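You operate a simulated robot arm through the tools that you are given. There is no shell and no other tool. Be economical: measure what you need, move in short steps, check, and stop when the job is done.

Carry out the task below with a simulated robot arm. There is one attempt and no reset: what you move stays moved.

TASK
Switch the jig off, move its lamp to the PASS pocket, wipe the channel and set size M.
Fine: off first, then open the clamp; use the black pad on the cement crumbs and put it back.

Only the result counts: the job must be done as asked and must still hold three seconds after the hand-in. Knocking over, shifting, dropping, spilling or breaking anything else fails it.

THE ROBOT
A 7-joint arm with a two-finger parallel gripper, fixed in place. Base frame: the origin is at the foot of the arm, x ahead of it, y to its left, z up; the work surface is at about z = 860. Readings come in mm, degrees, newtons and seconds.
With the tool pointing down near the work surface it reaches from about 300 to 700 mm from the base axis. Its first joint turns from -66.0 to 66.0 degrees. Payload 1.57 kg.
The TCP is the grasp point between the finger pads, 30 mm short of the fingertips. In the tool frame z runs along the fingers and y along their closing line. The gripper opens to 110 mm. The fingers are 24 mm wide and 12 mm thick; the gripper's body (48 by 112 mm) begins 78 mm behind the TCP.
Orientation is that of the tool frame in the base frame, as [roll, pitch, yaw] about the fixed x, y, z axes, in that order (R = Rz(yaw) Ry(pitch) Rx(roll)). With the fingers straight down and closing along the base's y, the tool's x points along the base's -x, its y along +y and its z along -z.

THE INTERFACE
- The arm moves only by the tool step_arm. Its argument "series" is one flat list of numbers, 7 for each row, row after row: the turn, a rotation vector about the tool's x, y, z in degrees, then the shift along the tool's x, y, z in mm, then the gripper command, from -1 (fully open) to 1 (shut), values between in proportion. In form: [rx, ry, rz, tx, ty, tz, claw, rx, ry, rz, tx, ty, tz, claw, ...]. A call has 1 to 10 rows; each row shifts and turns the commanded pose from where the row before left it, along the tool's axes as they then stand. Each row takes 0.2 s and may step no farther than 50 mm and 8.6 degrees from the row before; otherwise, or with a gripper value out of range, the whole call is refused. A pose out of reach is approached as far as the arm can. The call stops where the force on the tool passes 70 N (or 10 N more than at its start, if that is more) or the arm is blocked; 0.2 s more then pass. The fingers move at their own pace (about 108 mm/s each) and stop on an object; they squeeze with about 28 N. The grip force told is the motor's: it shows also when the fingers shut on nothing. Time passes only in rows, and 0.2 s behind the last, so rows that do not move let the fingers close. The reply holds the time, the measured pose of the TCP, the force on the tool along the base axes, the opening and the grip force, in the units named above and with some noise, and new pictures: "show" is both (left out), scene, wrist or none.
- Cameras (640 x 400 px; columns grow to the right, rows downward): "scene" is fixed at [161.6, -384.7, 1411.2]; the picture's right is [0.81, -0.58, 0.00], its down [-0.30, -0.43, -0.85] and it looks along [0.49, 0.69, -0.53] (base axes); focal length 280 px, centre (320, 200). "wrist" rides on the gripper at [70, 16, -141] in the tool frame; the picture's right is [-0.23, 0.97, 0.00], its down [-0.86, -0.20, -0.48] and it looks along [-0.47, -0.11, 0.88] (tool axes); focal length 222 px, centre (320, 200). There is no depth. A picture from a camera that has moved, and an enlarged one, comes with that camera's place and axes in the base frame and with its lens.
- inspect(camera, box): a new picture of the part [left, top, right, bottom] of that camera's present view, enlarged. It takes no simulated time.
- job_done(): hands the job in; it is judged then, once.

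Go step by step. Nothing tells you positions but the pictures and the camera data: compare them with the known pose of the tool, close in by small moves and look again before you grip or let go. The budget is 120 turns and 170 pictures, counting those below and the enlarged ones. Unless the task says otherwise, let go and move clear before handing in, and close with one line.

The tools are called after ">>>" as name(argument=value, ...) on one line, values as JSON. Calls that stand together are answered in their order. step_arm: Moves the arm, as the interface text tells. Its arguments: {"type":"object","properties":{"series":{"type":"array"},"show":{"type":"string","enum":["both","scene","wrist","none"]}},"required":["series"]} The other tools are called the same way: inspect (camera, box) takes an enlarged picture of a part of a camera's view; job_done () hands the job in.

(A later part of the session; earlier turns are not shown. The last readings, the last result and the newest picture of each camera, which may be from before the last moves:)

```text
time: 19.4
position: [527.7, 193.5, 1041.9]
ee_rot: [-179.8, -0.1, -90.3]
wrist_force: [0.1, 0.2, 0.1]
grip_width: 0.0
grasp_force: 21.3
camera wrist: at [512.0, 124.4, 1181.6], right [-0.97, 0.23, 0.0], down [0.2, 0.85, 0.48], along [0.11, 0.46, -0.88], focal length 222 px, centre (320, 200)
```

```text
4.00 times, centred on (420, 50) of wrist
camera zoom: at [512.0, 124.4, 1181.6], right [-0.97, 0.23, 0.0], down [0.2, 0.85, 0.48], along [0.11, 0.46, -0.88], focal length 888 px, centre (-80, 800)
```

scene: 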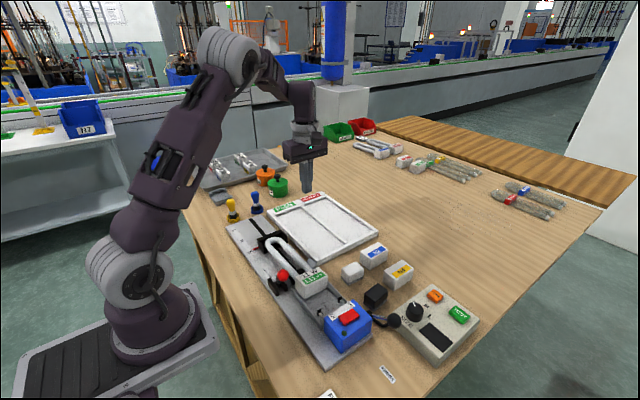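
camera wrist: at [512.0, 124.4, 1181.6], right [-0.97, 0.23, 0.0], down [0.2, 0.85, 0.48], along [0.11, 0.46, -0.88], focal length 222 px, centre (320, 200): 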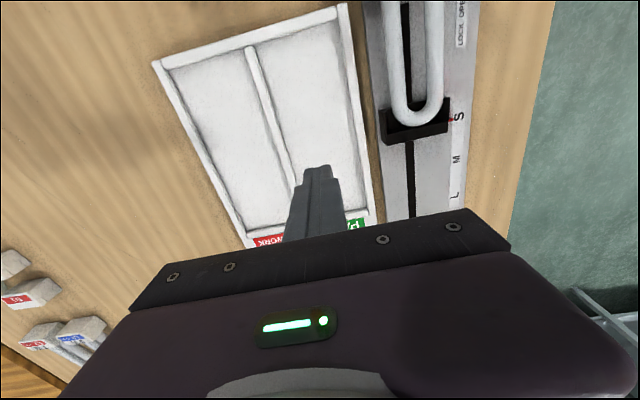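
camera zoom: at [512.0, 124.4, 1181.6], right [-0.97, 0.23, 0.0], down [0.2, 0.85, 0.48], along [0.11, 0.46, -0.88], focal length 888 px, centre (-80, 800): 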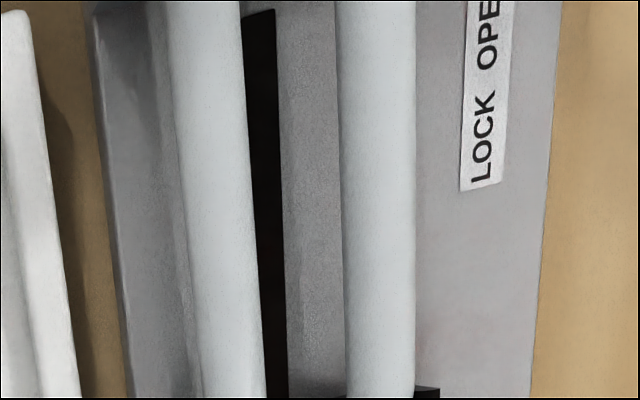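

The lamp looks intact and roughly seated, but I need to compare it with the earlier view. I'll return to the same viewpoint as before the grip.

>>> step_arm(series=[0, 0, 0, 23, 29.7, -2.3, -0.45, 0, 0, 0, 23, 29.7, -2.3, -0.45, 0, 0, 0, 23, 29.7, -2.3, -0.45, 0, 0, 0, 23, 29.6, -2.3, -0.45, 0, 0, 0, 0, 0, 0, -0.45], show="wrist")

>>> inspect(camera="wrist", box=[200, 60, 440, 210])

>>> inspect(camera="scene", box=[290, 240, 490, 365])

```text
time: 20.6
position: [409.5, 103.4, 1052.8]
ee_rot: [-179.6, 0.0, -90.2]
wrist_force: [-0.5, -0.1, 0.2]
grip_width: 79.9
grasp_force: 0.0
camera wrist: at [392.4, 33.3, 1193.4], right [-0.97, 0.23, -0.01], down [0.2, 0.85, 0.48], along [0.12, 0.47, -0.88], focal length 222 px, centre (320, 200)
```

wrist: 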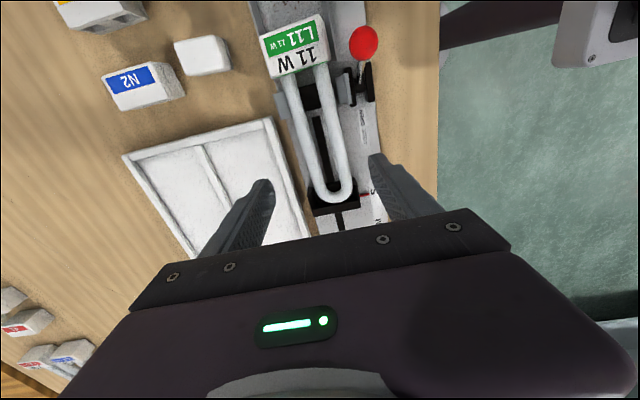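

```text
2.67 times, centred on (320, 135) of wrist
camera zoom: at [392.4, 33.3, 1193.4], right [-0.97, 0.23, -0.01], down [0.2, 0.85, 0.48], along [0.12, 0.47, -0.88], focal length 592 px, centre (320, 373)
```

zoom: 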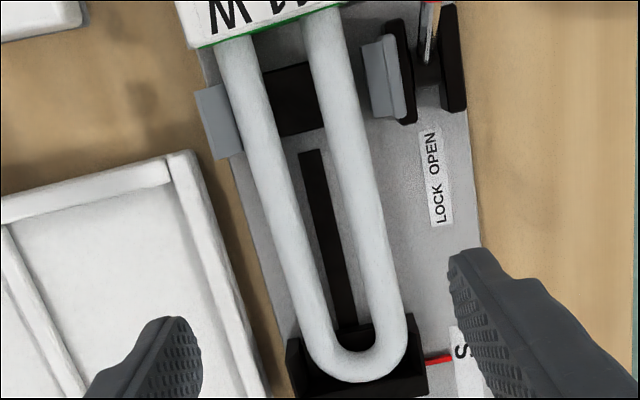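

```text
3.20 times, centred on (390, 302) of scene
camera zoom: at [161.6, -384.7, 1411.2], right [0.81, -0.58, 0.0], down [-0.3, -0.43, -0.85], along [0.49, 0.69, -0.53], focal length 895 px, centre (96, -128)
```

zoom: 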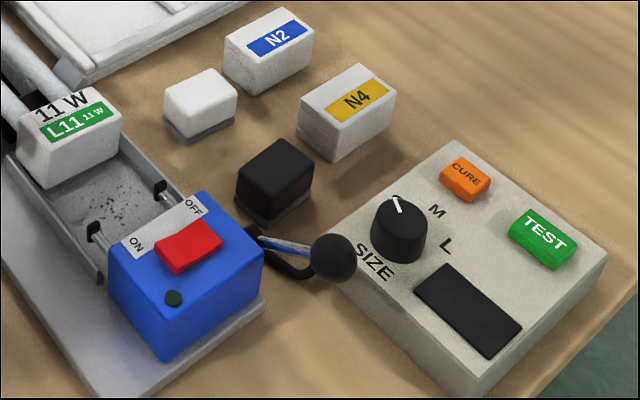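

>>> inspect(camera="scene", box=[280, 255, 360, 305])

>>> inspect(camera="wrist", box=[240, 0, 400, 100])

```text
8.00 times, centred on (320, 280) of scene
camera zoom: at [161.6, -384.7, 1411.2], right [0.81, -0.58, 0.0], down [-0.3, -0.43, -0.85], along [0.49, 0.69, -0.53], focal length 2237 px, centre (320, -440)
```

zoom: 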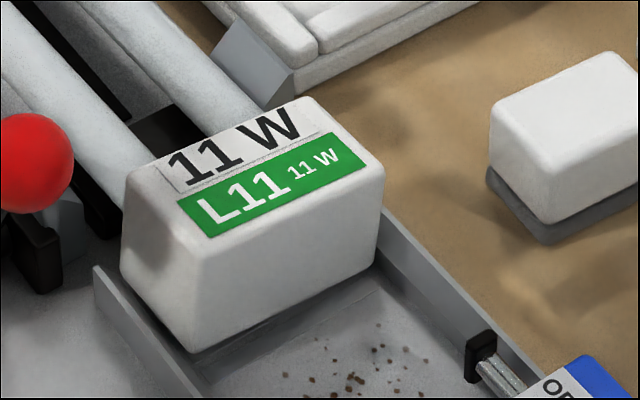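

```text
4.00 times, centred on (320, 50) of wrist
camera zoom: at [392.4, 33.3, 1193.4], right [-0.97, 0.23, -0.01], down [0.2, 0.85, 0.48], along [0.12, 0.47, -0.88], focal length 888 px, centre (320, 800)
```

zoom: 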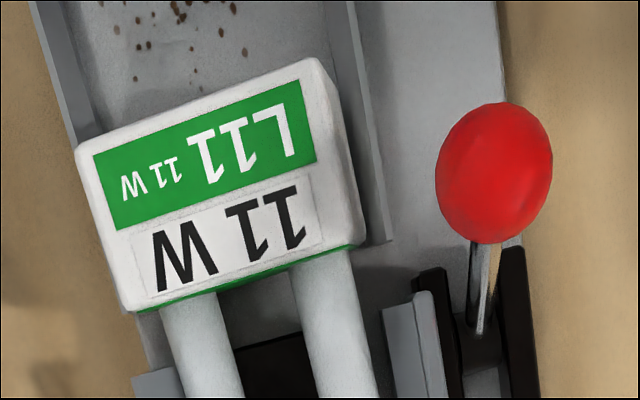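

The lamp is intact and lying in the channel. The first grip was too high at the fingertips, so I'll go about 8 mm lower this time and lift gently.

>>> step_arm(series=[0, 0, 0, 6, 0.5, 40, -0.45, 0, 0, 0, 6, 0.5, 40, -0.45, 0, 0, 0, 1, 0, 40, -0.45, 0, 0, 0, 0, 0, 15, -0.45, 0, 0, 0, 0, 0, 7, -0.45, 0, 0, 0, 0, 0, 4, -0.45, 0, 0, 0, 0, 0, 0, -0.45], show="wrist")

>>> inspect(camera="scene", box=[240, 210, 340, 273])

```text
time: 22.2
position: [408.7, 89.8, 908.2]
ee_rot: [-179.8, -0.1, -90.1]
wrist_force: [1.1, -0.5, -0.7]
grip_width: 79.7
grasp_force: 0.1
camera wrist: at [391.8, 21.1, 1046.5], right [-0.97, 0.23, 0.0], down [0.2, 0.85, 0.48], along [0.11, 0.46, -0.88], focal length 222 px, centre (320, 200)
```

wrist: 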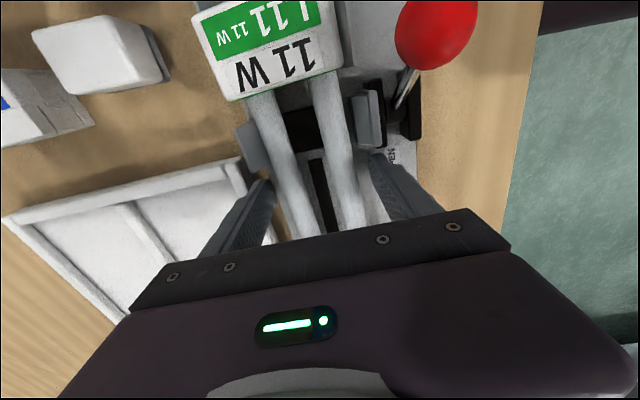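

```text
6.35 times, centred on (290, 242) of scene
camera zoom: at [161.6, -384.7, 1411.2], right [0.81, -0.58, 0.0], down [-0.3, -0.43, -0.85], along [0.49, 0.69, -0.53], focal length 1775 px, centre (510, -64)
```

zoom: 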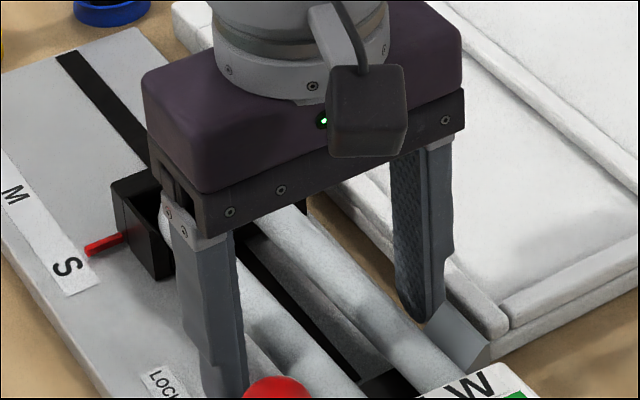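

There's still clearance below. I'll go 3 mm lower, close, let it settle and make a small slow lift.

>>> step_arm(series=[0, 0, 0, 0, 0, 3, -0.45, 0, 0, 0, 0, 0, 0, 0, 0, 0, 0, 0, 0, 0, 1, 0, 0, 0, 0, 0, 0, 1, 0, 0, 0, 0, 0, 0, 1], show="none")

>>> inspect(camera="wrist", box=[180, 0, 460, 220])

```text
time: 23.4
position: [409.9, 90.2, 903.5]
ee_rot: [-179.7, 0.1, -90.3]
wrist_force: [-1.0, 0.3, 0.8]
grip_width: 57.0
grasp_force: 28.1
```

```text
1.82 times, centred on (320, 110) of wrist
camera zoom: at [392.4, 21.2, 1043.9], right [-0.97, 0.23, 0.0], down [0.2, 0.85, 0.48], along [0.12, 0.47, -0.88], focal length 404 px, centre (320, 364)
```

zoom: 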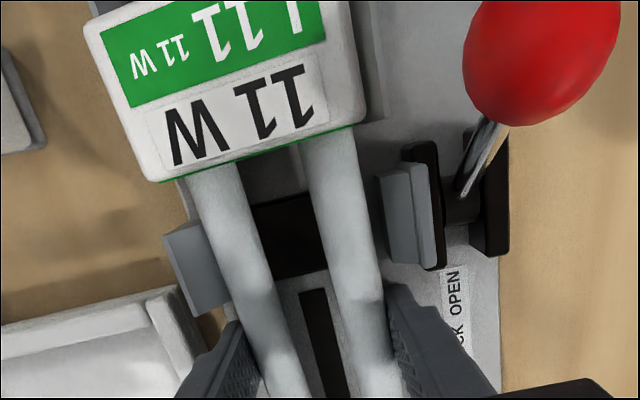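

The grip is 57 mm and centred with no side force. Lifting slowly.

>>> step_arm(series=[0, 0, 0, 0, 0, -2, 1, 0, 0, 0, 0, 0, -4, 1, 0, 0, 0, 0, 0, -6, 1, 0, 0, 0, 0, 0, -6, 1, 0, 0, 0, 0, 0, -6, 1, 0, 0, 0, 0, 0, -4, 1, 0, 0, 0, 0, 0, -2, 1], show="wrist")

>>> inspect(camera="scene", box=[240, 200, 360, 275])

```text
time: 25.0
position: [409.2, 89.8, 933.2]
ee_rot: [-179.8, 0.0, -90.3]
wrist_force: [-0.3, -0.7, -1.5]
grip_width: 53.3
grasp_force: 28.1
camera wrist: at [391.6, 21.4, 1073.6], right [-0.97, 0.23, 0.0], down [0.2, 0.85, 0.48], along [0.12, 0.47, -0.88], focal length 222 px, centre (320, 200)
```

wrist: 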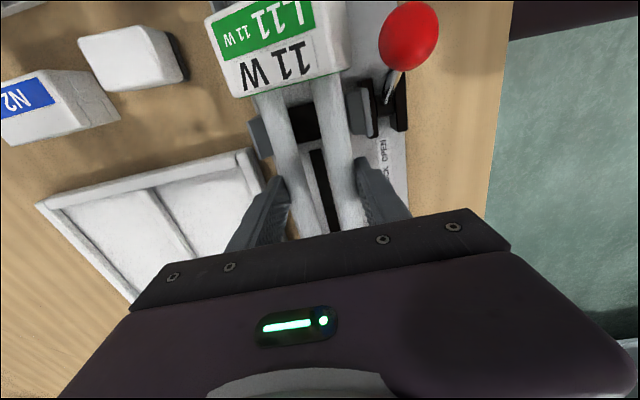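

```text
5.33 times, centred on (300, 238) of scene
camera zoom: at [161.6, -384.7, 1411.2], right [0.81, -0.58, 0.0], down [-0.3, -0.43, -0.85], along [0.49, 0.69, -0.53], focal length 1491 px, centre (427, 0)
```

zoom: 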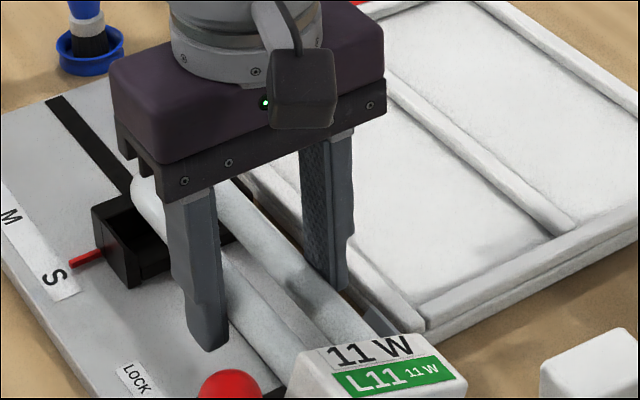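

The tubes are slipping because the body is the heavy end and sags. I'll set it back down gently and grip the body instead, just clear of the knob.

>>> step_arm(series=[0, 0, 0, 0, 0, 4, 1, 0, 0, 0, 0, 0, 5, 1, 0, 0, 0, 0, 0, 5, 1, 0, 0, 0, 0, 0, 5, 1, 0, 0, 0, 0, 0, 5, 1, 0, 0, 0, 0, 0, 5, 1, 0, 0, 0, 0, 0, 0, 1], show="none")

>>> inspect(camera="scene", box=[240, 210, 360, 285])

>>> inspect(camera="wrist", box=[180, 0, 460, 220])

```text
time: 26.6
position: [408.6, 89.2, 904.4]
ee_rot: [-179.7, 0.0, -90.2]
wrist_force: [-4.1, 0.5, 18.4]
grip_width: 54.7
grasp_force: 27.9
```

```text
5.33 times, centred on (300, 248) of scene
camera zoom: at [161.3, -384.7, 1411.2], right [0.81, -0.58, 0.0], down [-0.3, -0.43, -0.85], along [0.49, 0.69, -0.53], focal length 1491 px, centre (427, -53)
```

zoom: 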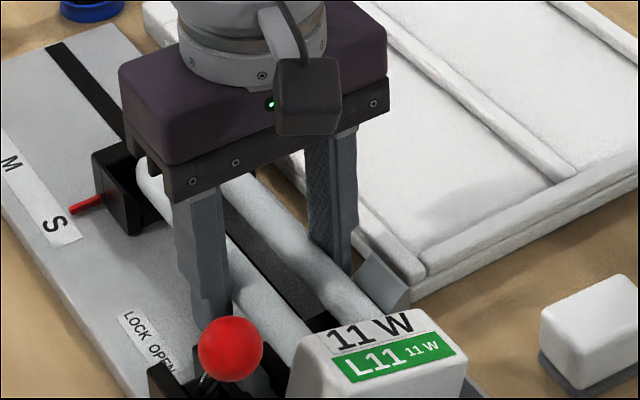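

```text
1.82 times, centred on (320, 110) of wrist
camera zoom: at [391.9, 20.5, 1045.2], right [-0.97, 0.23, 0.0], down [0.2, 0.85, 0.48], along [0.11, 0.46, -0.88], focal length 404 px, centre (320, 364)
```

zoom: 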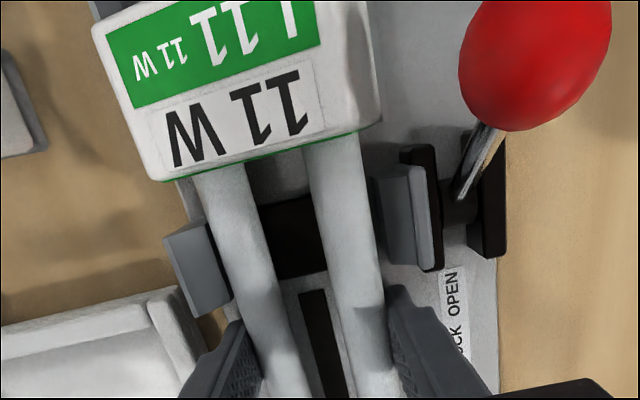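

It's back in contact with the jig (18 N down). Releasing and rising slowly.

>>> step_arm(series=[0, 0, 0, 0, 0, -1.5, 1, 0, 0, 0, 0, 0, 0, -0.1, 0, 0, 0, 0, 0, 0, -0.45, 0, 0, 0, 0, 0, 0, -0.45, 0, 0, 0, 0, 0, -20, -0.45, 0, 0, 0, 0, 0, -40, -0.45, 0, 0, 0, 0, 0, -40, -0.45, 0, 0, 0, 0, 0, 0, -0.45])

>>> inspect(camera="scene", box=[240, 220, 360, 295])

>>> inspect(camera="wrist", box=[220, 0, 420, 125])

```text
time: 28.4
position: [407.6, 90.0, 1005.9]
ee_rot: [-179.7, 0.0, -90.3]
wrist_force: [-0.4, 0.2, 0.0]
grip_width: 79.8
grasp_force: 0.1
camera wrist: at [390.9, 21.7, 1147.3], right [-0.97, 0.23, 0.0], down [0.2, 0.85, 0.48], along [0.11, 0.47, -0.88], focal length 222 px, centre (320, 200)
```

scene: 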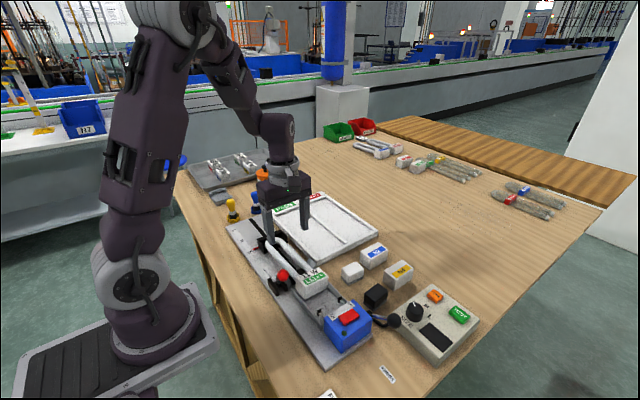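
wrist: 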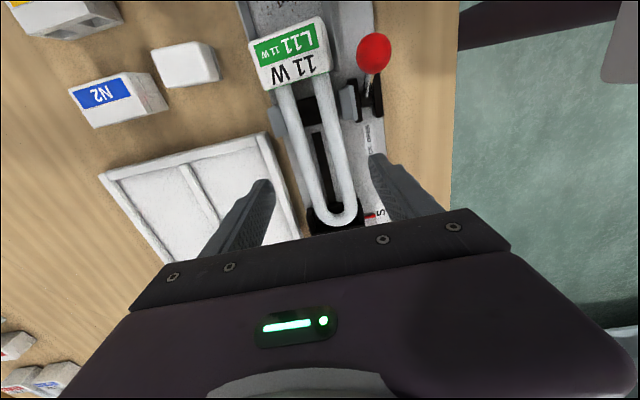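

```text
5.33 times, centred on (300, 258) of scene
camera zoom: at [161.6, -384.7, 1411.2], right [0.81, -0.58, 0.0], down [-0.3, -0.43, -0.85], along [0.49, 0.69, -0.53], focal length 1491 px, centre (427, -107)
```

zoom: 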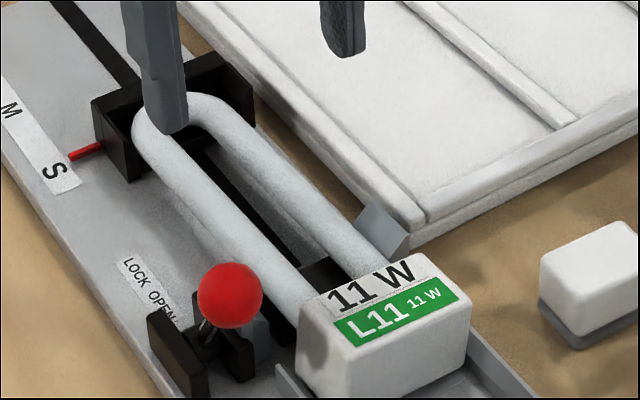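

```text
3.20 times, centred on (320, 62) of wrist
camera zoom: at [390.9, 21.7, 1147.3], right [-0.97, 0.23, 0.0], down [0.2, 0.85, 0.48], along [0.11, 0.47, -0.88], focal length 711 px, centre (320, 640)
```

zoom: 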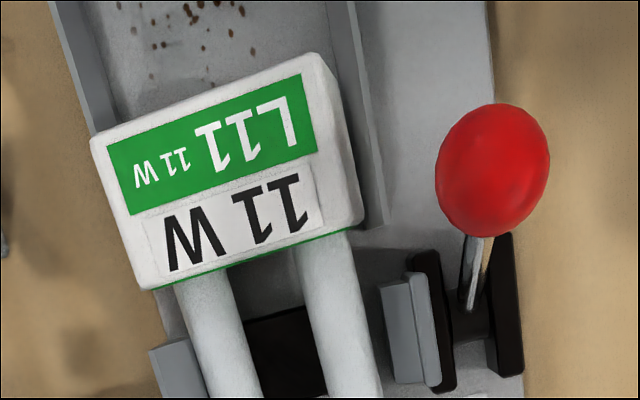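

The body spans about x 379–444, y -20…18. I'll grip it at y=-10, which keeps the finger clear of the knob (y≥2). Moving above it first.

>>> step_arm(series=[0, 0, 0, 34, -1, 0, -0.4, 0, 0, 0, 34, -1, 0, -0.4, 0, 0, 0, 33, -1, 0, -0.4, 0, 0, 0, 0, 0, 20, -0.4, 0, 0, 0, 0, 0, 20, -0.4, 0, 0, 0, 0, 0, 10, -0.4, 0, 0, 0, 0, 0, 0, -0.4])

>>> inspect(camera="scene", box=[270, 230, 370, 293])

>>> inspect(camera="wrist", box=[180, 60, 460, 235])

```text
time: 30.0
position: [412.6, -10.2, 956.0]
ee_rot: [-179.6, 0.0, -90.2]
wrist_force: [-0.3, -0.4, 0.4]
grip_width: 76.7
grasp_force: 0.1
camera wrist: at [395.1, -79.5, 1096.5], right [-0.97, 0.23, 0.0], down [0.2, 0.85, 0.48], along [0.11, 0.46, -0.88], focal length 222 px, centre (320, 200)
```

scene: 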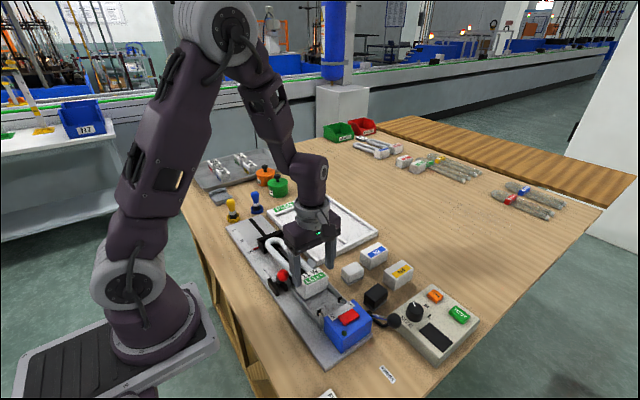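
wrist: 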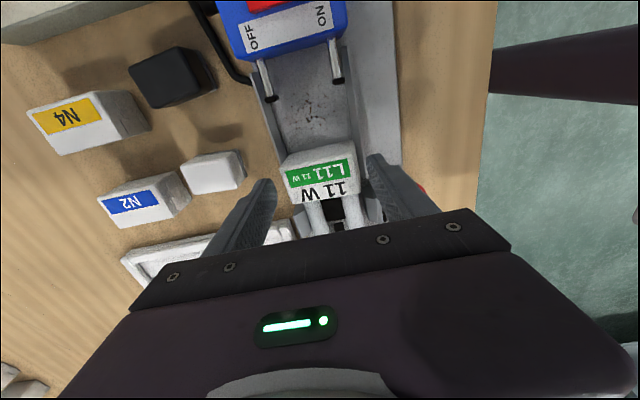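

```text
6.35 times, centred on (320, 262) of scene
camera zoom: at [161.6, -384.7, 1411.2], right [0.81, -0.58, 0.0], down [-0.3, -0.43, -0.85], along [0.49, 0.69, -0.53], focal length 1775 px, centre (320, -190)
```

zoom: 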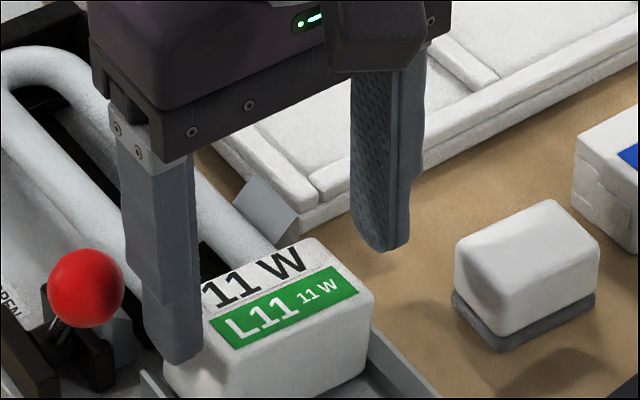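

```text
2.29 times, centred on (320, 148) of wrist
camera zoom: at [395.1, -79.5, 1096.5], right [-0.97, 0.23, 0.0], down [0.2, 0.85, 0.48], along [0.11, 0.46, -0.88], focal length 508 px, centre (320, 320)
```

zoom: 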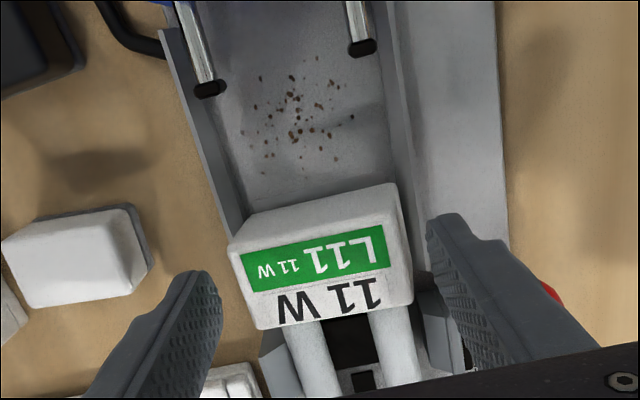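

The body is centred at x≈412 and the gripper matches. Descending so that the tips reach about 888.

>>> step_arm(series=[0, 0, 0, 0, 0, 12, -0.4, 0, 0, 0, 0, 0, 12, -0.4, 0, 0, 0, 0, 0, 8, -0.4, 0, 0, 0, 0, 0, 4, -0.4], show="none")

>>> inspect(camera="scene", box=[270, 230, 370, 293])

>>> inspect(camera="wrist", box=[180, 60, 460, 235])

```text
time: 31.0
position: [411.6, -11.1, 920.1]
ee_rot: [-179.8, 0.1, -90.2]
wrist_force: [-0.2, -0.8, 0.5]
grip_width: 77.1
grasp_force: 0.1
```

```text
6.35 times, centred on (320, 262) of scene
camera zoom: at [161.6, -384.7, 1411.2], right [0.81, -0.58, 0.0], down [-0.3, -0.43, -0.85], along [0.49, 0.69, -0.53], focal length 1775 px, centre (320, -190)
```

zoom: 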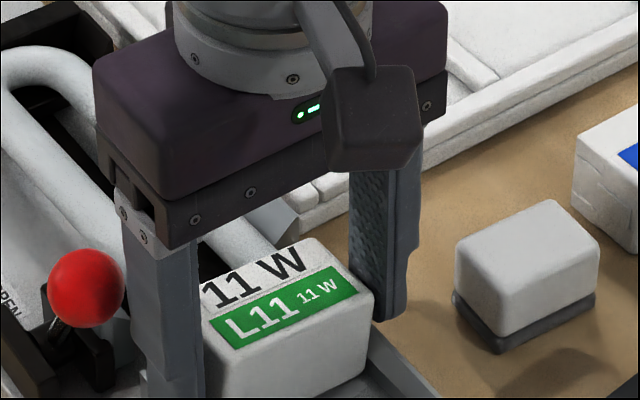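

```text
2.29 times, centred on (320, 148) of wrist
camera zoom: at [394.6, -79.8, 1060.6], right [-0.97, 0.23, 0.0], down [0.2, 0.85, 0.48], along [0.12, 0.47, -0.88], focal length 508 px, centre (320, 320)
```

zoom: 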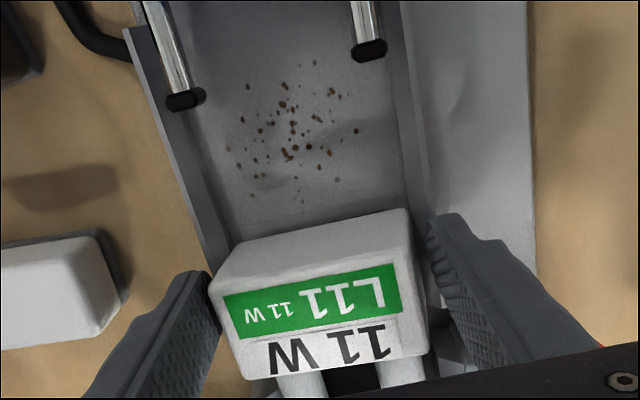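

The fingers flank the body above the channel walls. I'll nudge +x by 1.5 mm and close.

>>> step_arm(series=[0, 0, 0, 0, -1.5, 1, -0.4, 0, 0, 0, 0, 0, 0, -0.25, 0, 0, 0, 0, 0, 0, 1, 0, 0, 0, 0, 0, 0, 1], show="none")

>>> inspect(camera="wrist", box=[180, 60, 460, 235])

```text
time: 32.0
position: [413.2, -11.9, 920.0]
ee_rot: [-179.8, -0.1, -90.3]
wrist_force: [-5.2, 0.7, 2.6]
grip_width: 71.2
grasp_force: 28.1
```

```text
2.29 times, centred on (320, 148) of wrist
camera zoom: at [395.7, -80.3, 1059.5], right [-0.97, 0.23, 0.0], down [0.2, 0.85, 0.48], along [0.11, 0.46, -0.88], focal length 508 px, centre (320, 320)
```

zoom: 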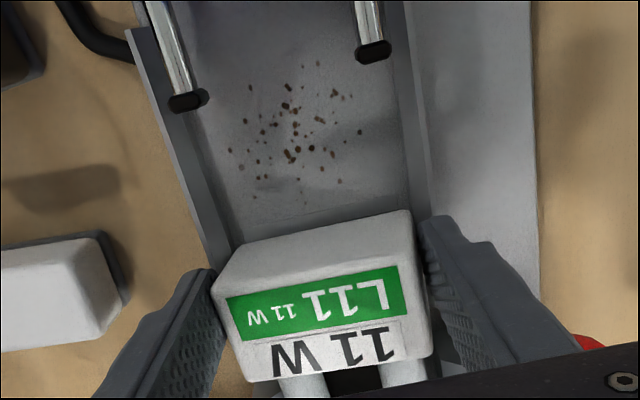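

I have a firm grip at 71 mm. Lifting slowly by 25 mm and checking for slip or tilt.

>>> step_arm(series=[0, 0, 0, 0, 0, -2, 1, 0, 0, 0, 0, 0, -4, 1, 0, 0, 0, 0, 0, -6, 1, 0, 0, 0, 0, 0, -6, 1, 0, 0, 0, 0, 0, -6, 1, 0, 0, 0, 0, 0, -4, 1, 0, 0, 0, 0, 0, -2, 1], show="wrist")

>>> inspect(camera="scene", box=[240, 210, 380, 298])

```text
time: 33.6
position: [413.2, -11.3, 949.0]
ee_rot: [-179.7, -0.1, -90.3]
wrist_force: [-1.0, -0.3, -1.6]
grip_width: 67.4
grasp_force: 27.9
camera wrist: at [395.6, -80.4, 1089.6], right [-0.97, 0.23, 0.0], down [0.2, 0.85, 0.48], along [0.11, 0.46, -0.88], focal length 222 px, centre (320, 200)
```

wrist: 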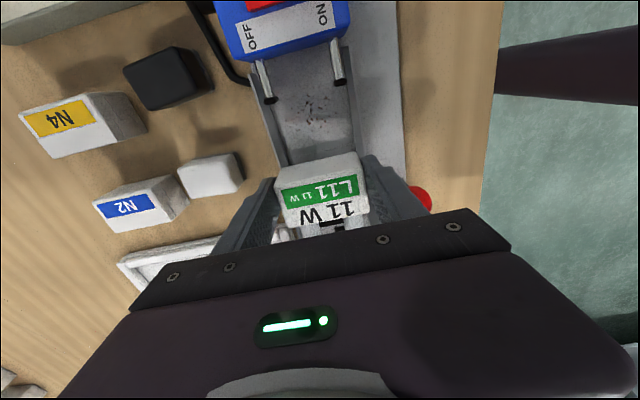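

```text
4.55 times, centred on (310, 254) of scene
camera zoom: at [161.6, -384.7, 1411.2], right [0.81, -0.58, 0.0], down [-0.3, -0.43, -0.85], along [0.49, 0.69, -0.53], focal length 1271 px, centre (366, -46)
```

zoom: 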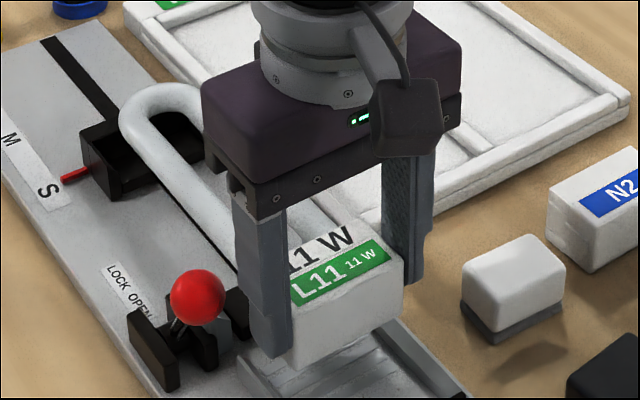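

The lamp is up and level. I'll pause briefly to make sure the width is stable, then raise it further.

>>> step_arm(series=[0, 0, 0, 0, 0, 0, 1, 0, 0, 0, 0, 0, 0, 1, 0, 0, 0, 0, 0, -5, 1, 0, 0, 0, 0, 0, -8, 1, 0, 0, 0, 0, 0, -10, 1, 0, 0, 0, 0, 0, -10, 1, 0, 0, 0, 0, 0, -8, 1, 0, 0, 0, 0, 0, -4, 1], show="wrist")

>>> inspect(camera="scene", box=[240, 190, 380, 278])

```text
time: 35.4
position: [413.4, -10.6, 994.4]
ee_rot: [-179.6, 0.0, -90.3]
wrist_force: [-0.2, 0.1, -2.3]
grip_width: 67.7
grasp_force: 28.1
camera wrist: at [396.1, -80.7, 1135.2], right [-0.97, 0.23, 0.0], down [0.2, 0.85, 0.48], along [0.12, 0.46, -0.88], focal length 222 px, centre (320, 200)
```

wrist: 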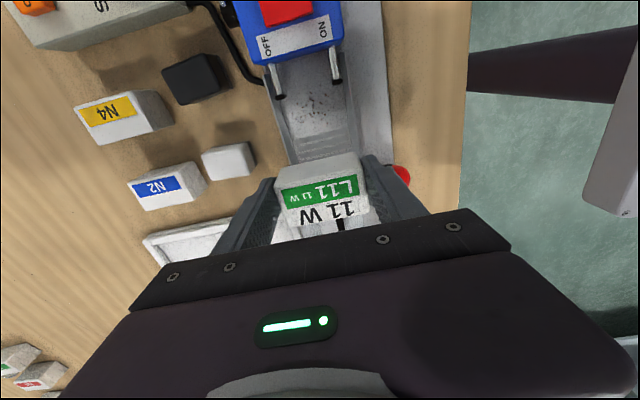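

```text
4.55 times, centred on (310, 234) of scene
camera zoom: at [161.6, -384.7, 1411.2], right [0.81, -0.58, 0.0], down [-0.3, -0.43, -0.85], along [0.49, 0.69, -0.53], focal length 1271 px, centre (366, 46)
```

zoom: 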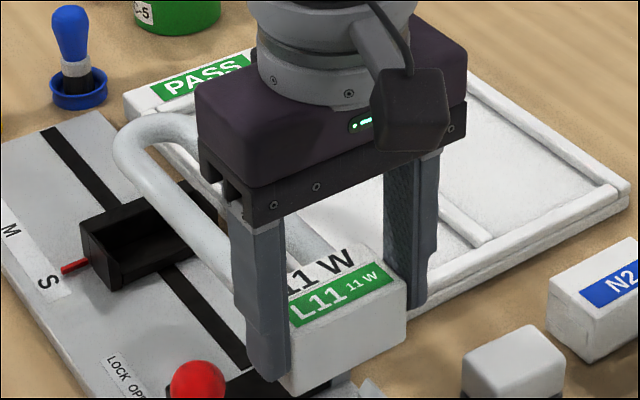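

The grip is stable. The pocket centre is about (528.5,190), so the TCP should go to about (528.5,96) with the lamp centred. Carrying over slowly.

>>> step_arm(series=[0, 0, 0, -6, -8, -4, 1, 0, 0, 0, -14, -15, 0, 1, 0, 0, 0, -16, -17, 0, 1, 0, 0, 0, -18, -20, 0, 1, 0, 0, 0, -18, -20, 0, 1, 0, 0, 0, -16, -17, 0, 1, 0, 0, 0, -12, -12, 0, 1, 0, 0, 0, -6, -6, 0, 1, 0, 0, 0, 0, 0, 0, 1])

>>> inspect(camera="scene", box=[260, 160, 400, 248])

>>> inspect(camera="wrist", box=[160, 60, 480, 260])

```text
time: 37.4
position: [528.5, 95.5, 998.2]
ee_rot: [-179.8, -0.1, -90.3]
wrist_force: [-0.1, 0.7, -2.2]
grip_width: 67.6
grasp_force: 27.7
camera wrist: at [511.2, 25.4, 1138.2], right [-0.97, 0.23, 0.0], down [0.2, 0.85, 0.48], along [0.11, 0.46, -0.88], focal length 222 px, centre (320, 200)
```

scene: 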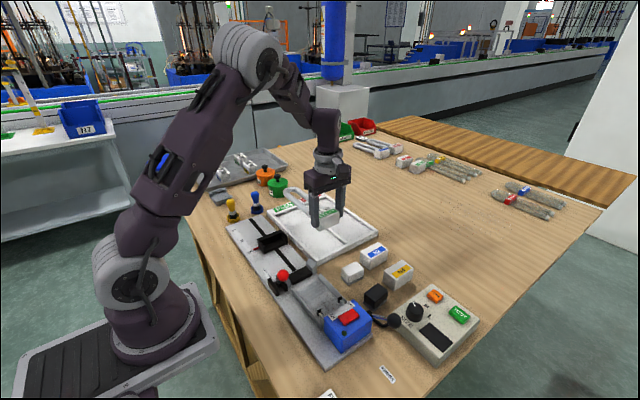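
wrist: 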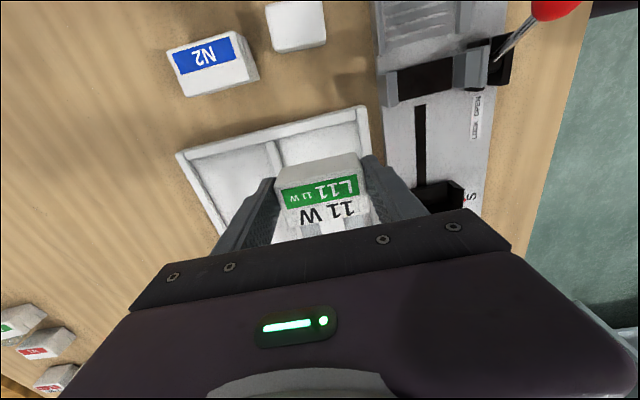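

```text
4.55 times, centred on (330, 204) of scene
camera zoom: at [161.6, -384.7, 1411.2], right [0.81, -0.58, 0.0], down [-0.3, -0.43, -0.85], along [0.49, 0.69, -0.53], focal length 1271 px, centre (274, 182)
```

zoom: 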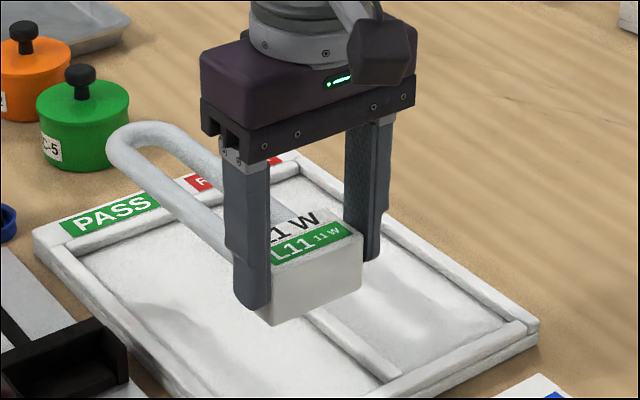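

```text
2.00 times, centred on (320, 160) of wrist
camera zoom: at [511.2, 25.4, 1138.2], right [-0.97, 0.23, 0.0], down [0.2, 0.85, 0.48], along [0.11, 0.46, -0.88], focal length 444 px, centre (320, 280)
```

zoom: 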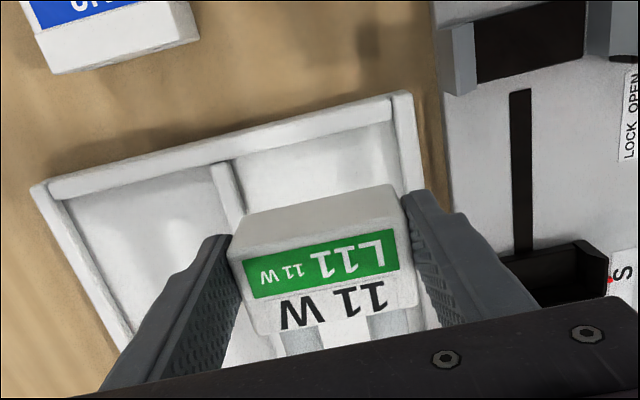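

The alignment looks right, with the body at x 495–562 inside pocket x 482–573. Lowering towards the tray.

>>> step_arm(series=[0, 0, 0, 0, 0.5, 6, 1, 0, 0, 0, 0, 0.5, 14, 1, 0, 0, 0, 0, 0, 18, 1, 0, 0, 0, 0, 0, 16, 1, 0, 0, 0, 0, 0, 9, 1, 0, 0, 0, 0, 0, 4, 1], show="wrist")

>>> inspect(camera="scene", box=[260, 170, 380, 245])

```text
time: 38.8
position: [527.4, 94.2, 931.5]
ee_rot: [-179.8, 0.0, -90.3]
wrist_force: [0.1, -0.6, -1.6]
grip_width: 67.3
grasp_force: 27.5
camera wrist: at [510.0, 25.3, 1071.7], right [-0.97, 0.23, -0.01], down [0.2, 0.85, 0.48], along [0.12, 0.46, -0.88], focal length 222 px, centre (320, 200)
```

wrist: 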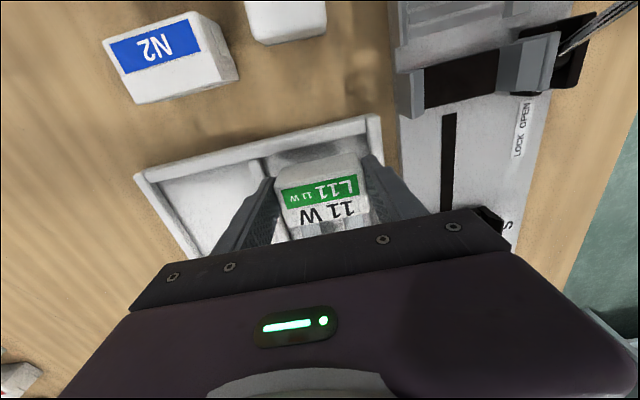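

```text
5.33 times, centred on (320, 208) of scene
camera zoom: at [161.6, -384.7, 1411.2], right [0.81, -0.58, 0.0], down [-0.3, -0.43, -0.85], along [0.49, 0.69, -0.53], focal length 1491 px, centre (320, 160)
```

zoom: 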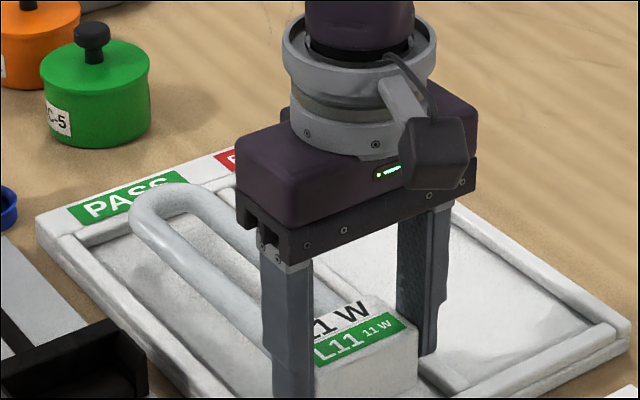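

The lamp sits nicely inside the pocket outline. I'll ease down in 2 mm steps until it touches.

>>> step_arm(series=[0, 0, 0, 0, 0, 3, 1, 0, 0, 0, 0, 0, 3, 1, 0, 0, 0, 0, 0, 2, 1, 0, 0, 0, 0, 0, 2, 1], show="none")

>>> inspect(camera="scene", box=[290, 200, 370, 250])

```text
time: 39.8
position: [526.2, 93.8, 920.8]
ee_rot: [-179.7, -0.1, -90.3]
wrist_force: [0.2, -0.3, -2.4]
grip_width: 67.7
grasp_force: 28.3
```

```text
8.00 times, centred on (330, 225) of scene
camera zoom: at [161.6, -384.7, 1411.2], right [0.81, -0.58, 0.0], down [-0.3, -0.43, -0.85], along [0.49, 0.69, -0.53], focal length 2237 px, centre (240, 0)
```

zoom: 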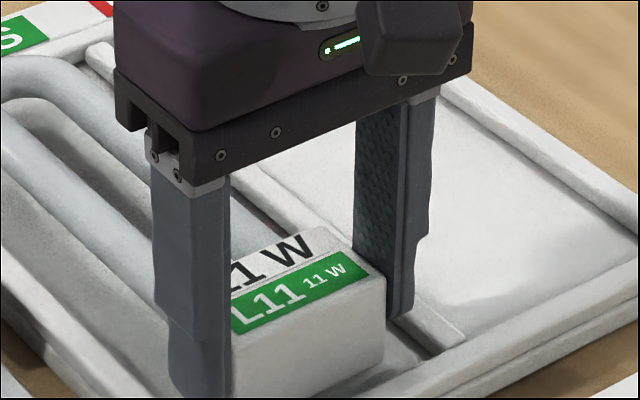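

>>> step_arm(series=[0, 0, 0, 0, -2, 0, 1, 0, 0, 0, 0, 0, 2, 1, 0, 0, 0, 0, 0, 2, 1, 0, 0, 0, 0, 0, 0, 1], show="none")

>>> inspect(camera="wrist", box=[180, 100, 460, 260])

>>> inspect(camera="scene", box=[290, 200, 370, 250])

```text
time: 40.8
position: [529.5, 95.0, 916.4]
ee_rot: [-179.7, 0.0, -90.1]
wrist_force: [0.2, -0.4, -1.0]
grip_width: 67.5
grasp_force: 27.8
```

```text
2.29 times, centred on (320, 180) of wrist
camera zoom: at [512.0, 25.2, 1057.5], right [-0.97, 0.23, 0.0], down [0.2, 0.85, 0.48], along [0.12, 0.47, -0.88], focal length 508 px, centre (320, 246)
```

zoom: 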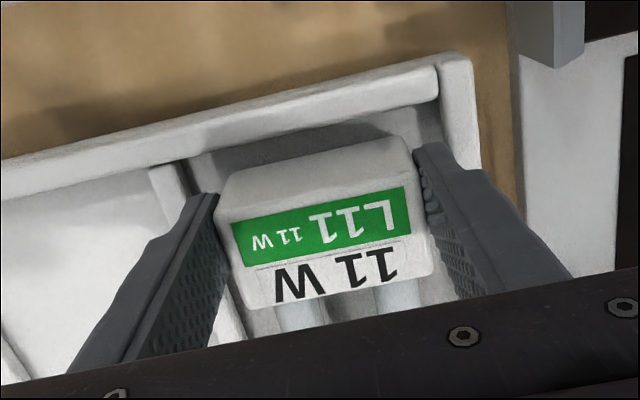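

```text
8.00 times, centred on (330, 225) of scene
camera zoom: at [161.6, -384.7, 1411.2], right [0.81, -0.58, 0.0], down [-0.3, -0.43, -0.85], along [0.49, 0.69, -0.53], focal length 2237 px, centre (240, 0)
```

zoom: 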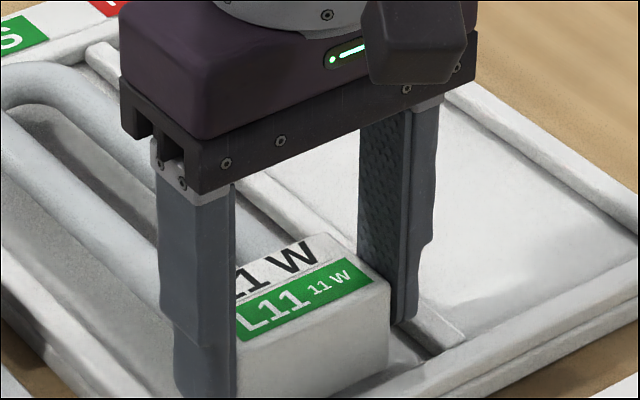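

>>> step_arm(series=[0, 0, 0, 0, 1.5, 0, 1, 0, 0, 0, 0, 0, 2, 1, 0, 0, 0, 0, 0, 2, 1, 0, 0, 0, 0, 0, 0, 1], show="none")

```text
time: 41.8
position: [526.0, 93.6, 914.0]
ee_rot: [-179.6, -0.1, -90.1]
wrist_force: [-1.0, -3.2, 21.7]
grip_width: 67.4
grasp_force: 28.1
```

Contact at z≈914. I'll check whether it's the lamp on the floor or a finger on a rail.

>>> inspect(camera="wrist", box=[180, 100, 460, 260])

>>> inspect(camera="scene", box=[290, 200, 370, 250])

>>> inspect(camera="scene", box=[250, 170, 350, 233])

```text
2.29 times, centred on (320, 180) of wrist
camera zoom: at [510.6, 25.1, 1054.7], right [-0.97, 0.23, -0.01], down [0.2, 0.85, 0.48], along [0.12, 0.46, -0.88], focal length 508 px, centre (320, 246)
```

zoom: 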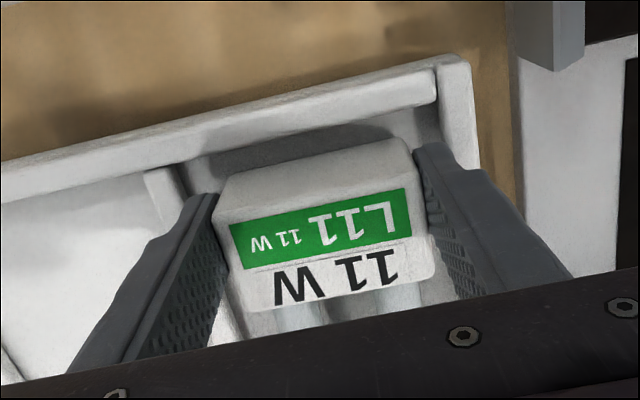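

```text
8.00 times, centred on (330, 225) of scene
camera zoom: at [161.2, -384.8, 1411.2], right [0.81, -0.58, 0.0], down [-0.3, -0.43, -0.85], along [0.49, 0.69, -0.53], focal length 2237 px, centre (240, 0)
```

zoom: 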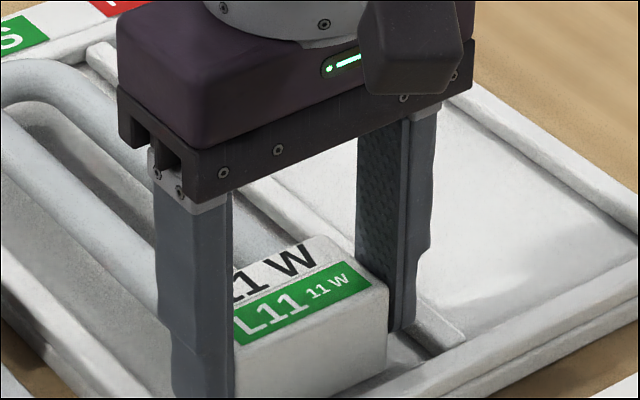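

```text
6.35 times, centred on (300, 202) of scene
camera zoom: at [161.2, -384.8, 1411.2], right [0.81, -0.58, 0.0], down [-0.3, -0.43, -0.85], along [0.49, 0.69, -0.53], focal length 1775 px, centre (447, 190)
```

zoom: 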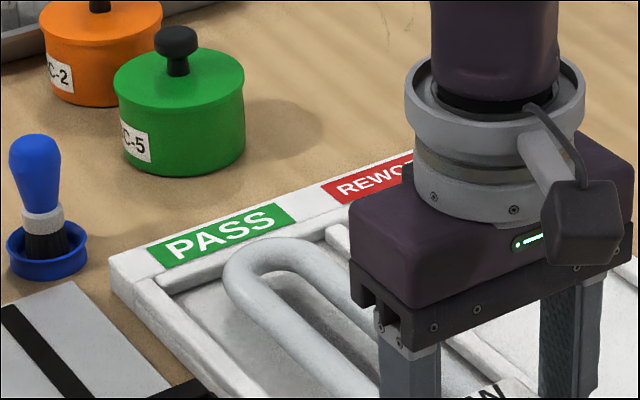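

The lamp appears to be resting on the pocket floor. I'll relieve the pressure and open only a little, to avoid pushing the rails, then look.

>>> step_arm(series=[0, 0, 0, 0, -0.5, -1.5, 1, 0, 0, 0, 0, 0, 0, -0.28, 0, 0, 0, 0, 0, 0, -0.3, 0, 0, 0, 0, 0, 0, -0.3], show="none")

>>> inspect(camera="wrist", box=[180, 100, 460, 260])

>>> inspect(camera="scene", box=[260, 170, 380, 245])

```text
time: 42.8
position: [527.7, 94.8, 914.2]
ee_rot: [-179.7, 0.1, -90.2]
wrist_force: [0.0, 0.1, 0.0]
grip_width: 71.4
grasp_force: 0.0
```

```text
2.29 times, centred on (320, 180) of wrist
camera zoom: at [511.0, 25.2, 1055.1], right [-0.97, 0.23, 0.0], down [0.2, 0.85, 0.48], along [0.11, 0.46, -0.88], focal length 508 px, centre (320, 246)
```

zoom: 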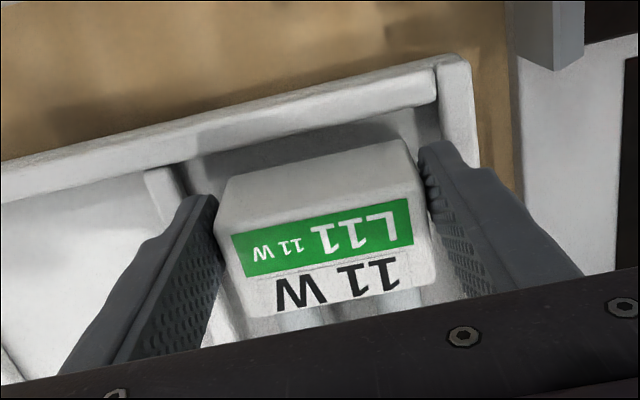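

```text
5.33 times, centred on (320, 208) of scene
camera zoom: at [161.6, -384.7, 1411.2], right [0.81, -0.58, 0.0], down [-0.3, -0.43, -0.85], along [0.49, 0.69, -0.53], focal length 1491 px, centre (320, 160)
```

zoom: 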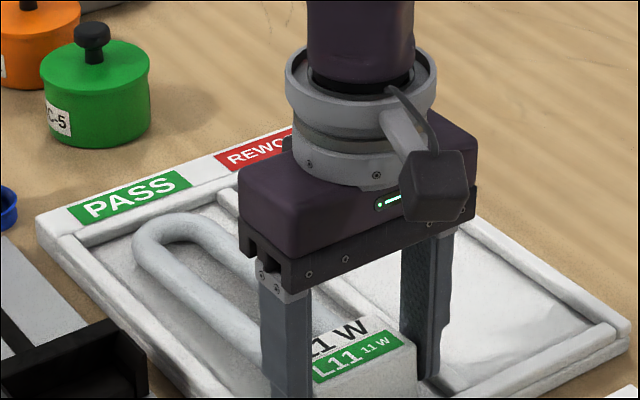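

The lamp is released and lying in the PASS pocket, with gaps at both fingers. Rising straight up.

>>> step_arm(series=[0, 0, 0, 0, 0, -4, -0.3, 0, 0, 0, 0, 0, -10, -0.33, 0, 0, 0, 0, 0, -20, -0.4, 0, 0, 0, 0, 0, -40, -0.4, 0, 0, 0, 0, 0, -40, -0.4, 0, 0, 0, 0, 0, 0, -0.4])

>>> inspect(camera="scene", box=[250, 170, 390, 258])

```text
time: 44.2
position: [525.2, 93.4, 1028.9]
ee_rot: [-179.7, 0.0, -90.3]
wrist_force: [-1.4, 0.2, 0.2]
grip_width: 77.1
grasp_force: 0.0
camera wrist: at [508.8, 25.2, 1169.1], right [-0.97, 0.23, 0.0], down [0.2, 0.85, 0.48], along [0.11, 0.46, -0.88], focal length 222 px, centre (320, 200)
```

scene: 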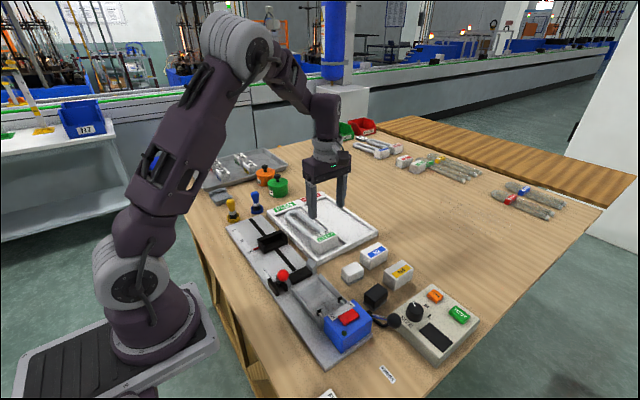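
wrist: 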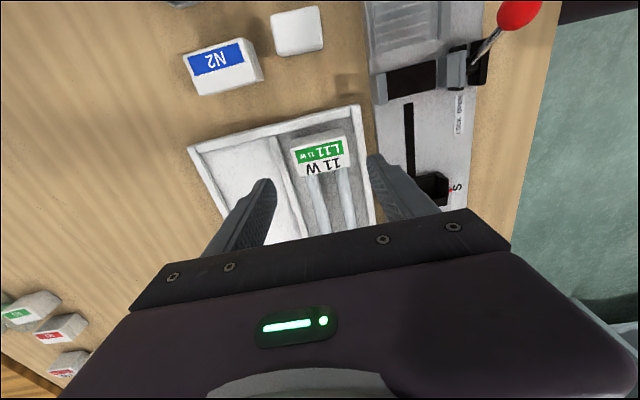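

```text
4.55 times, centred on (320, 214) of scene
camera zoom: at [161.6, -384.7, 1411.2], right [0.81, -0.58, 0.0], down [-0.3, -0.43, -0.85], along [0.49, 0.69, -0.53], focal length 1271 px, centre (320, 136)
```

zoom: 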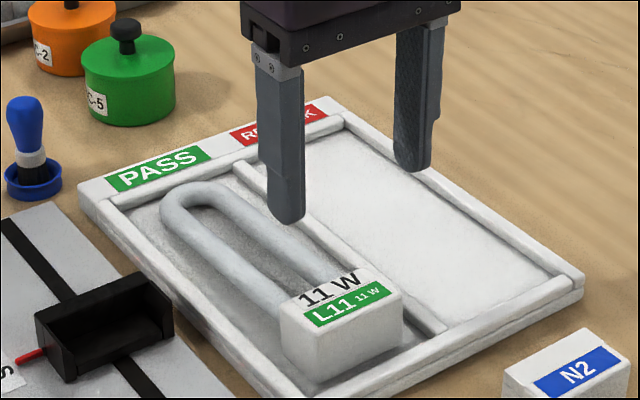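

The lamp rests in the PASS pocket. Next is the black pad, at about x 488–540, y -125…-95. I'll go there and turn the gripper back so it closes along y, across the pad's 30 mm width.

>>> step_arm(series=[0, 0, 0, 40, 2, -4, -0.4, 0, 0, 0, 40, 2, -4, -0.4, 0, 0, 0, 40, 2, 0, -0.4, 0, 0, 0, 40, 2, 0, -0.4, 0, 0, 0, 40, 2, 0, -0.4, 0, 0, 8.6, 0, 0, 0, -0.4, 0, 0, 8.6, 0, 0, 0, -0.4, 0, 0, 8.6, 0, 0, 0, -0.4, 0, 0, 8.6, 0, 0, 0, -0.4, 0, 0, 8.6, 0, 0, 0, -0.4], show="none")

>>> step_arm(series=[0, 0, 8.6, 0, 0, 0, -0.4, 0, 0, 8.6, 0, 0, 0, -0.4, 0, 0, 8.6, 0, 0, 0, -0.4, 0, 0, 8.6, 0, 0, 0, -0.4, 0, 0, 8.6, 0, 0, 0, -0.4, 0, 0, 4, 0, 0, 0, -0.4, 0, 0, 0, 0, 0, 0, -0.4], show="wrist")

```text
time: 46.4
position: [516.1, -105.3, 1037.4]
ee_rot: [-179.8, 0.2, -133.4]
wrist_force: [0.1, -0.4, 0.3]
grip_width: 76.8
grasp_force: 0.0
```

```text
time: 48.0
position: [517.3, -106.0, 1038.0]
ee_rot: [-180.0, 0.2, 179.7]
wrist_force: [0.1, -0.5, 0.1]
grip_width: 77.0
grasp_force: 0.0
camera wrist: at [446.8, -88.0, 1176.9], right [0.23, 0.97, 0.0], down [0.85, -0.2, 0.48], along [0.47, -0.11, -0.88], focal length 222 px, centre (320, 200)
```

wrist: 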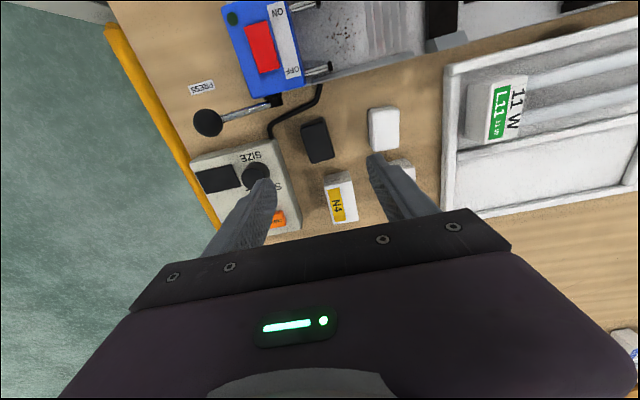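

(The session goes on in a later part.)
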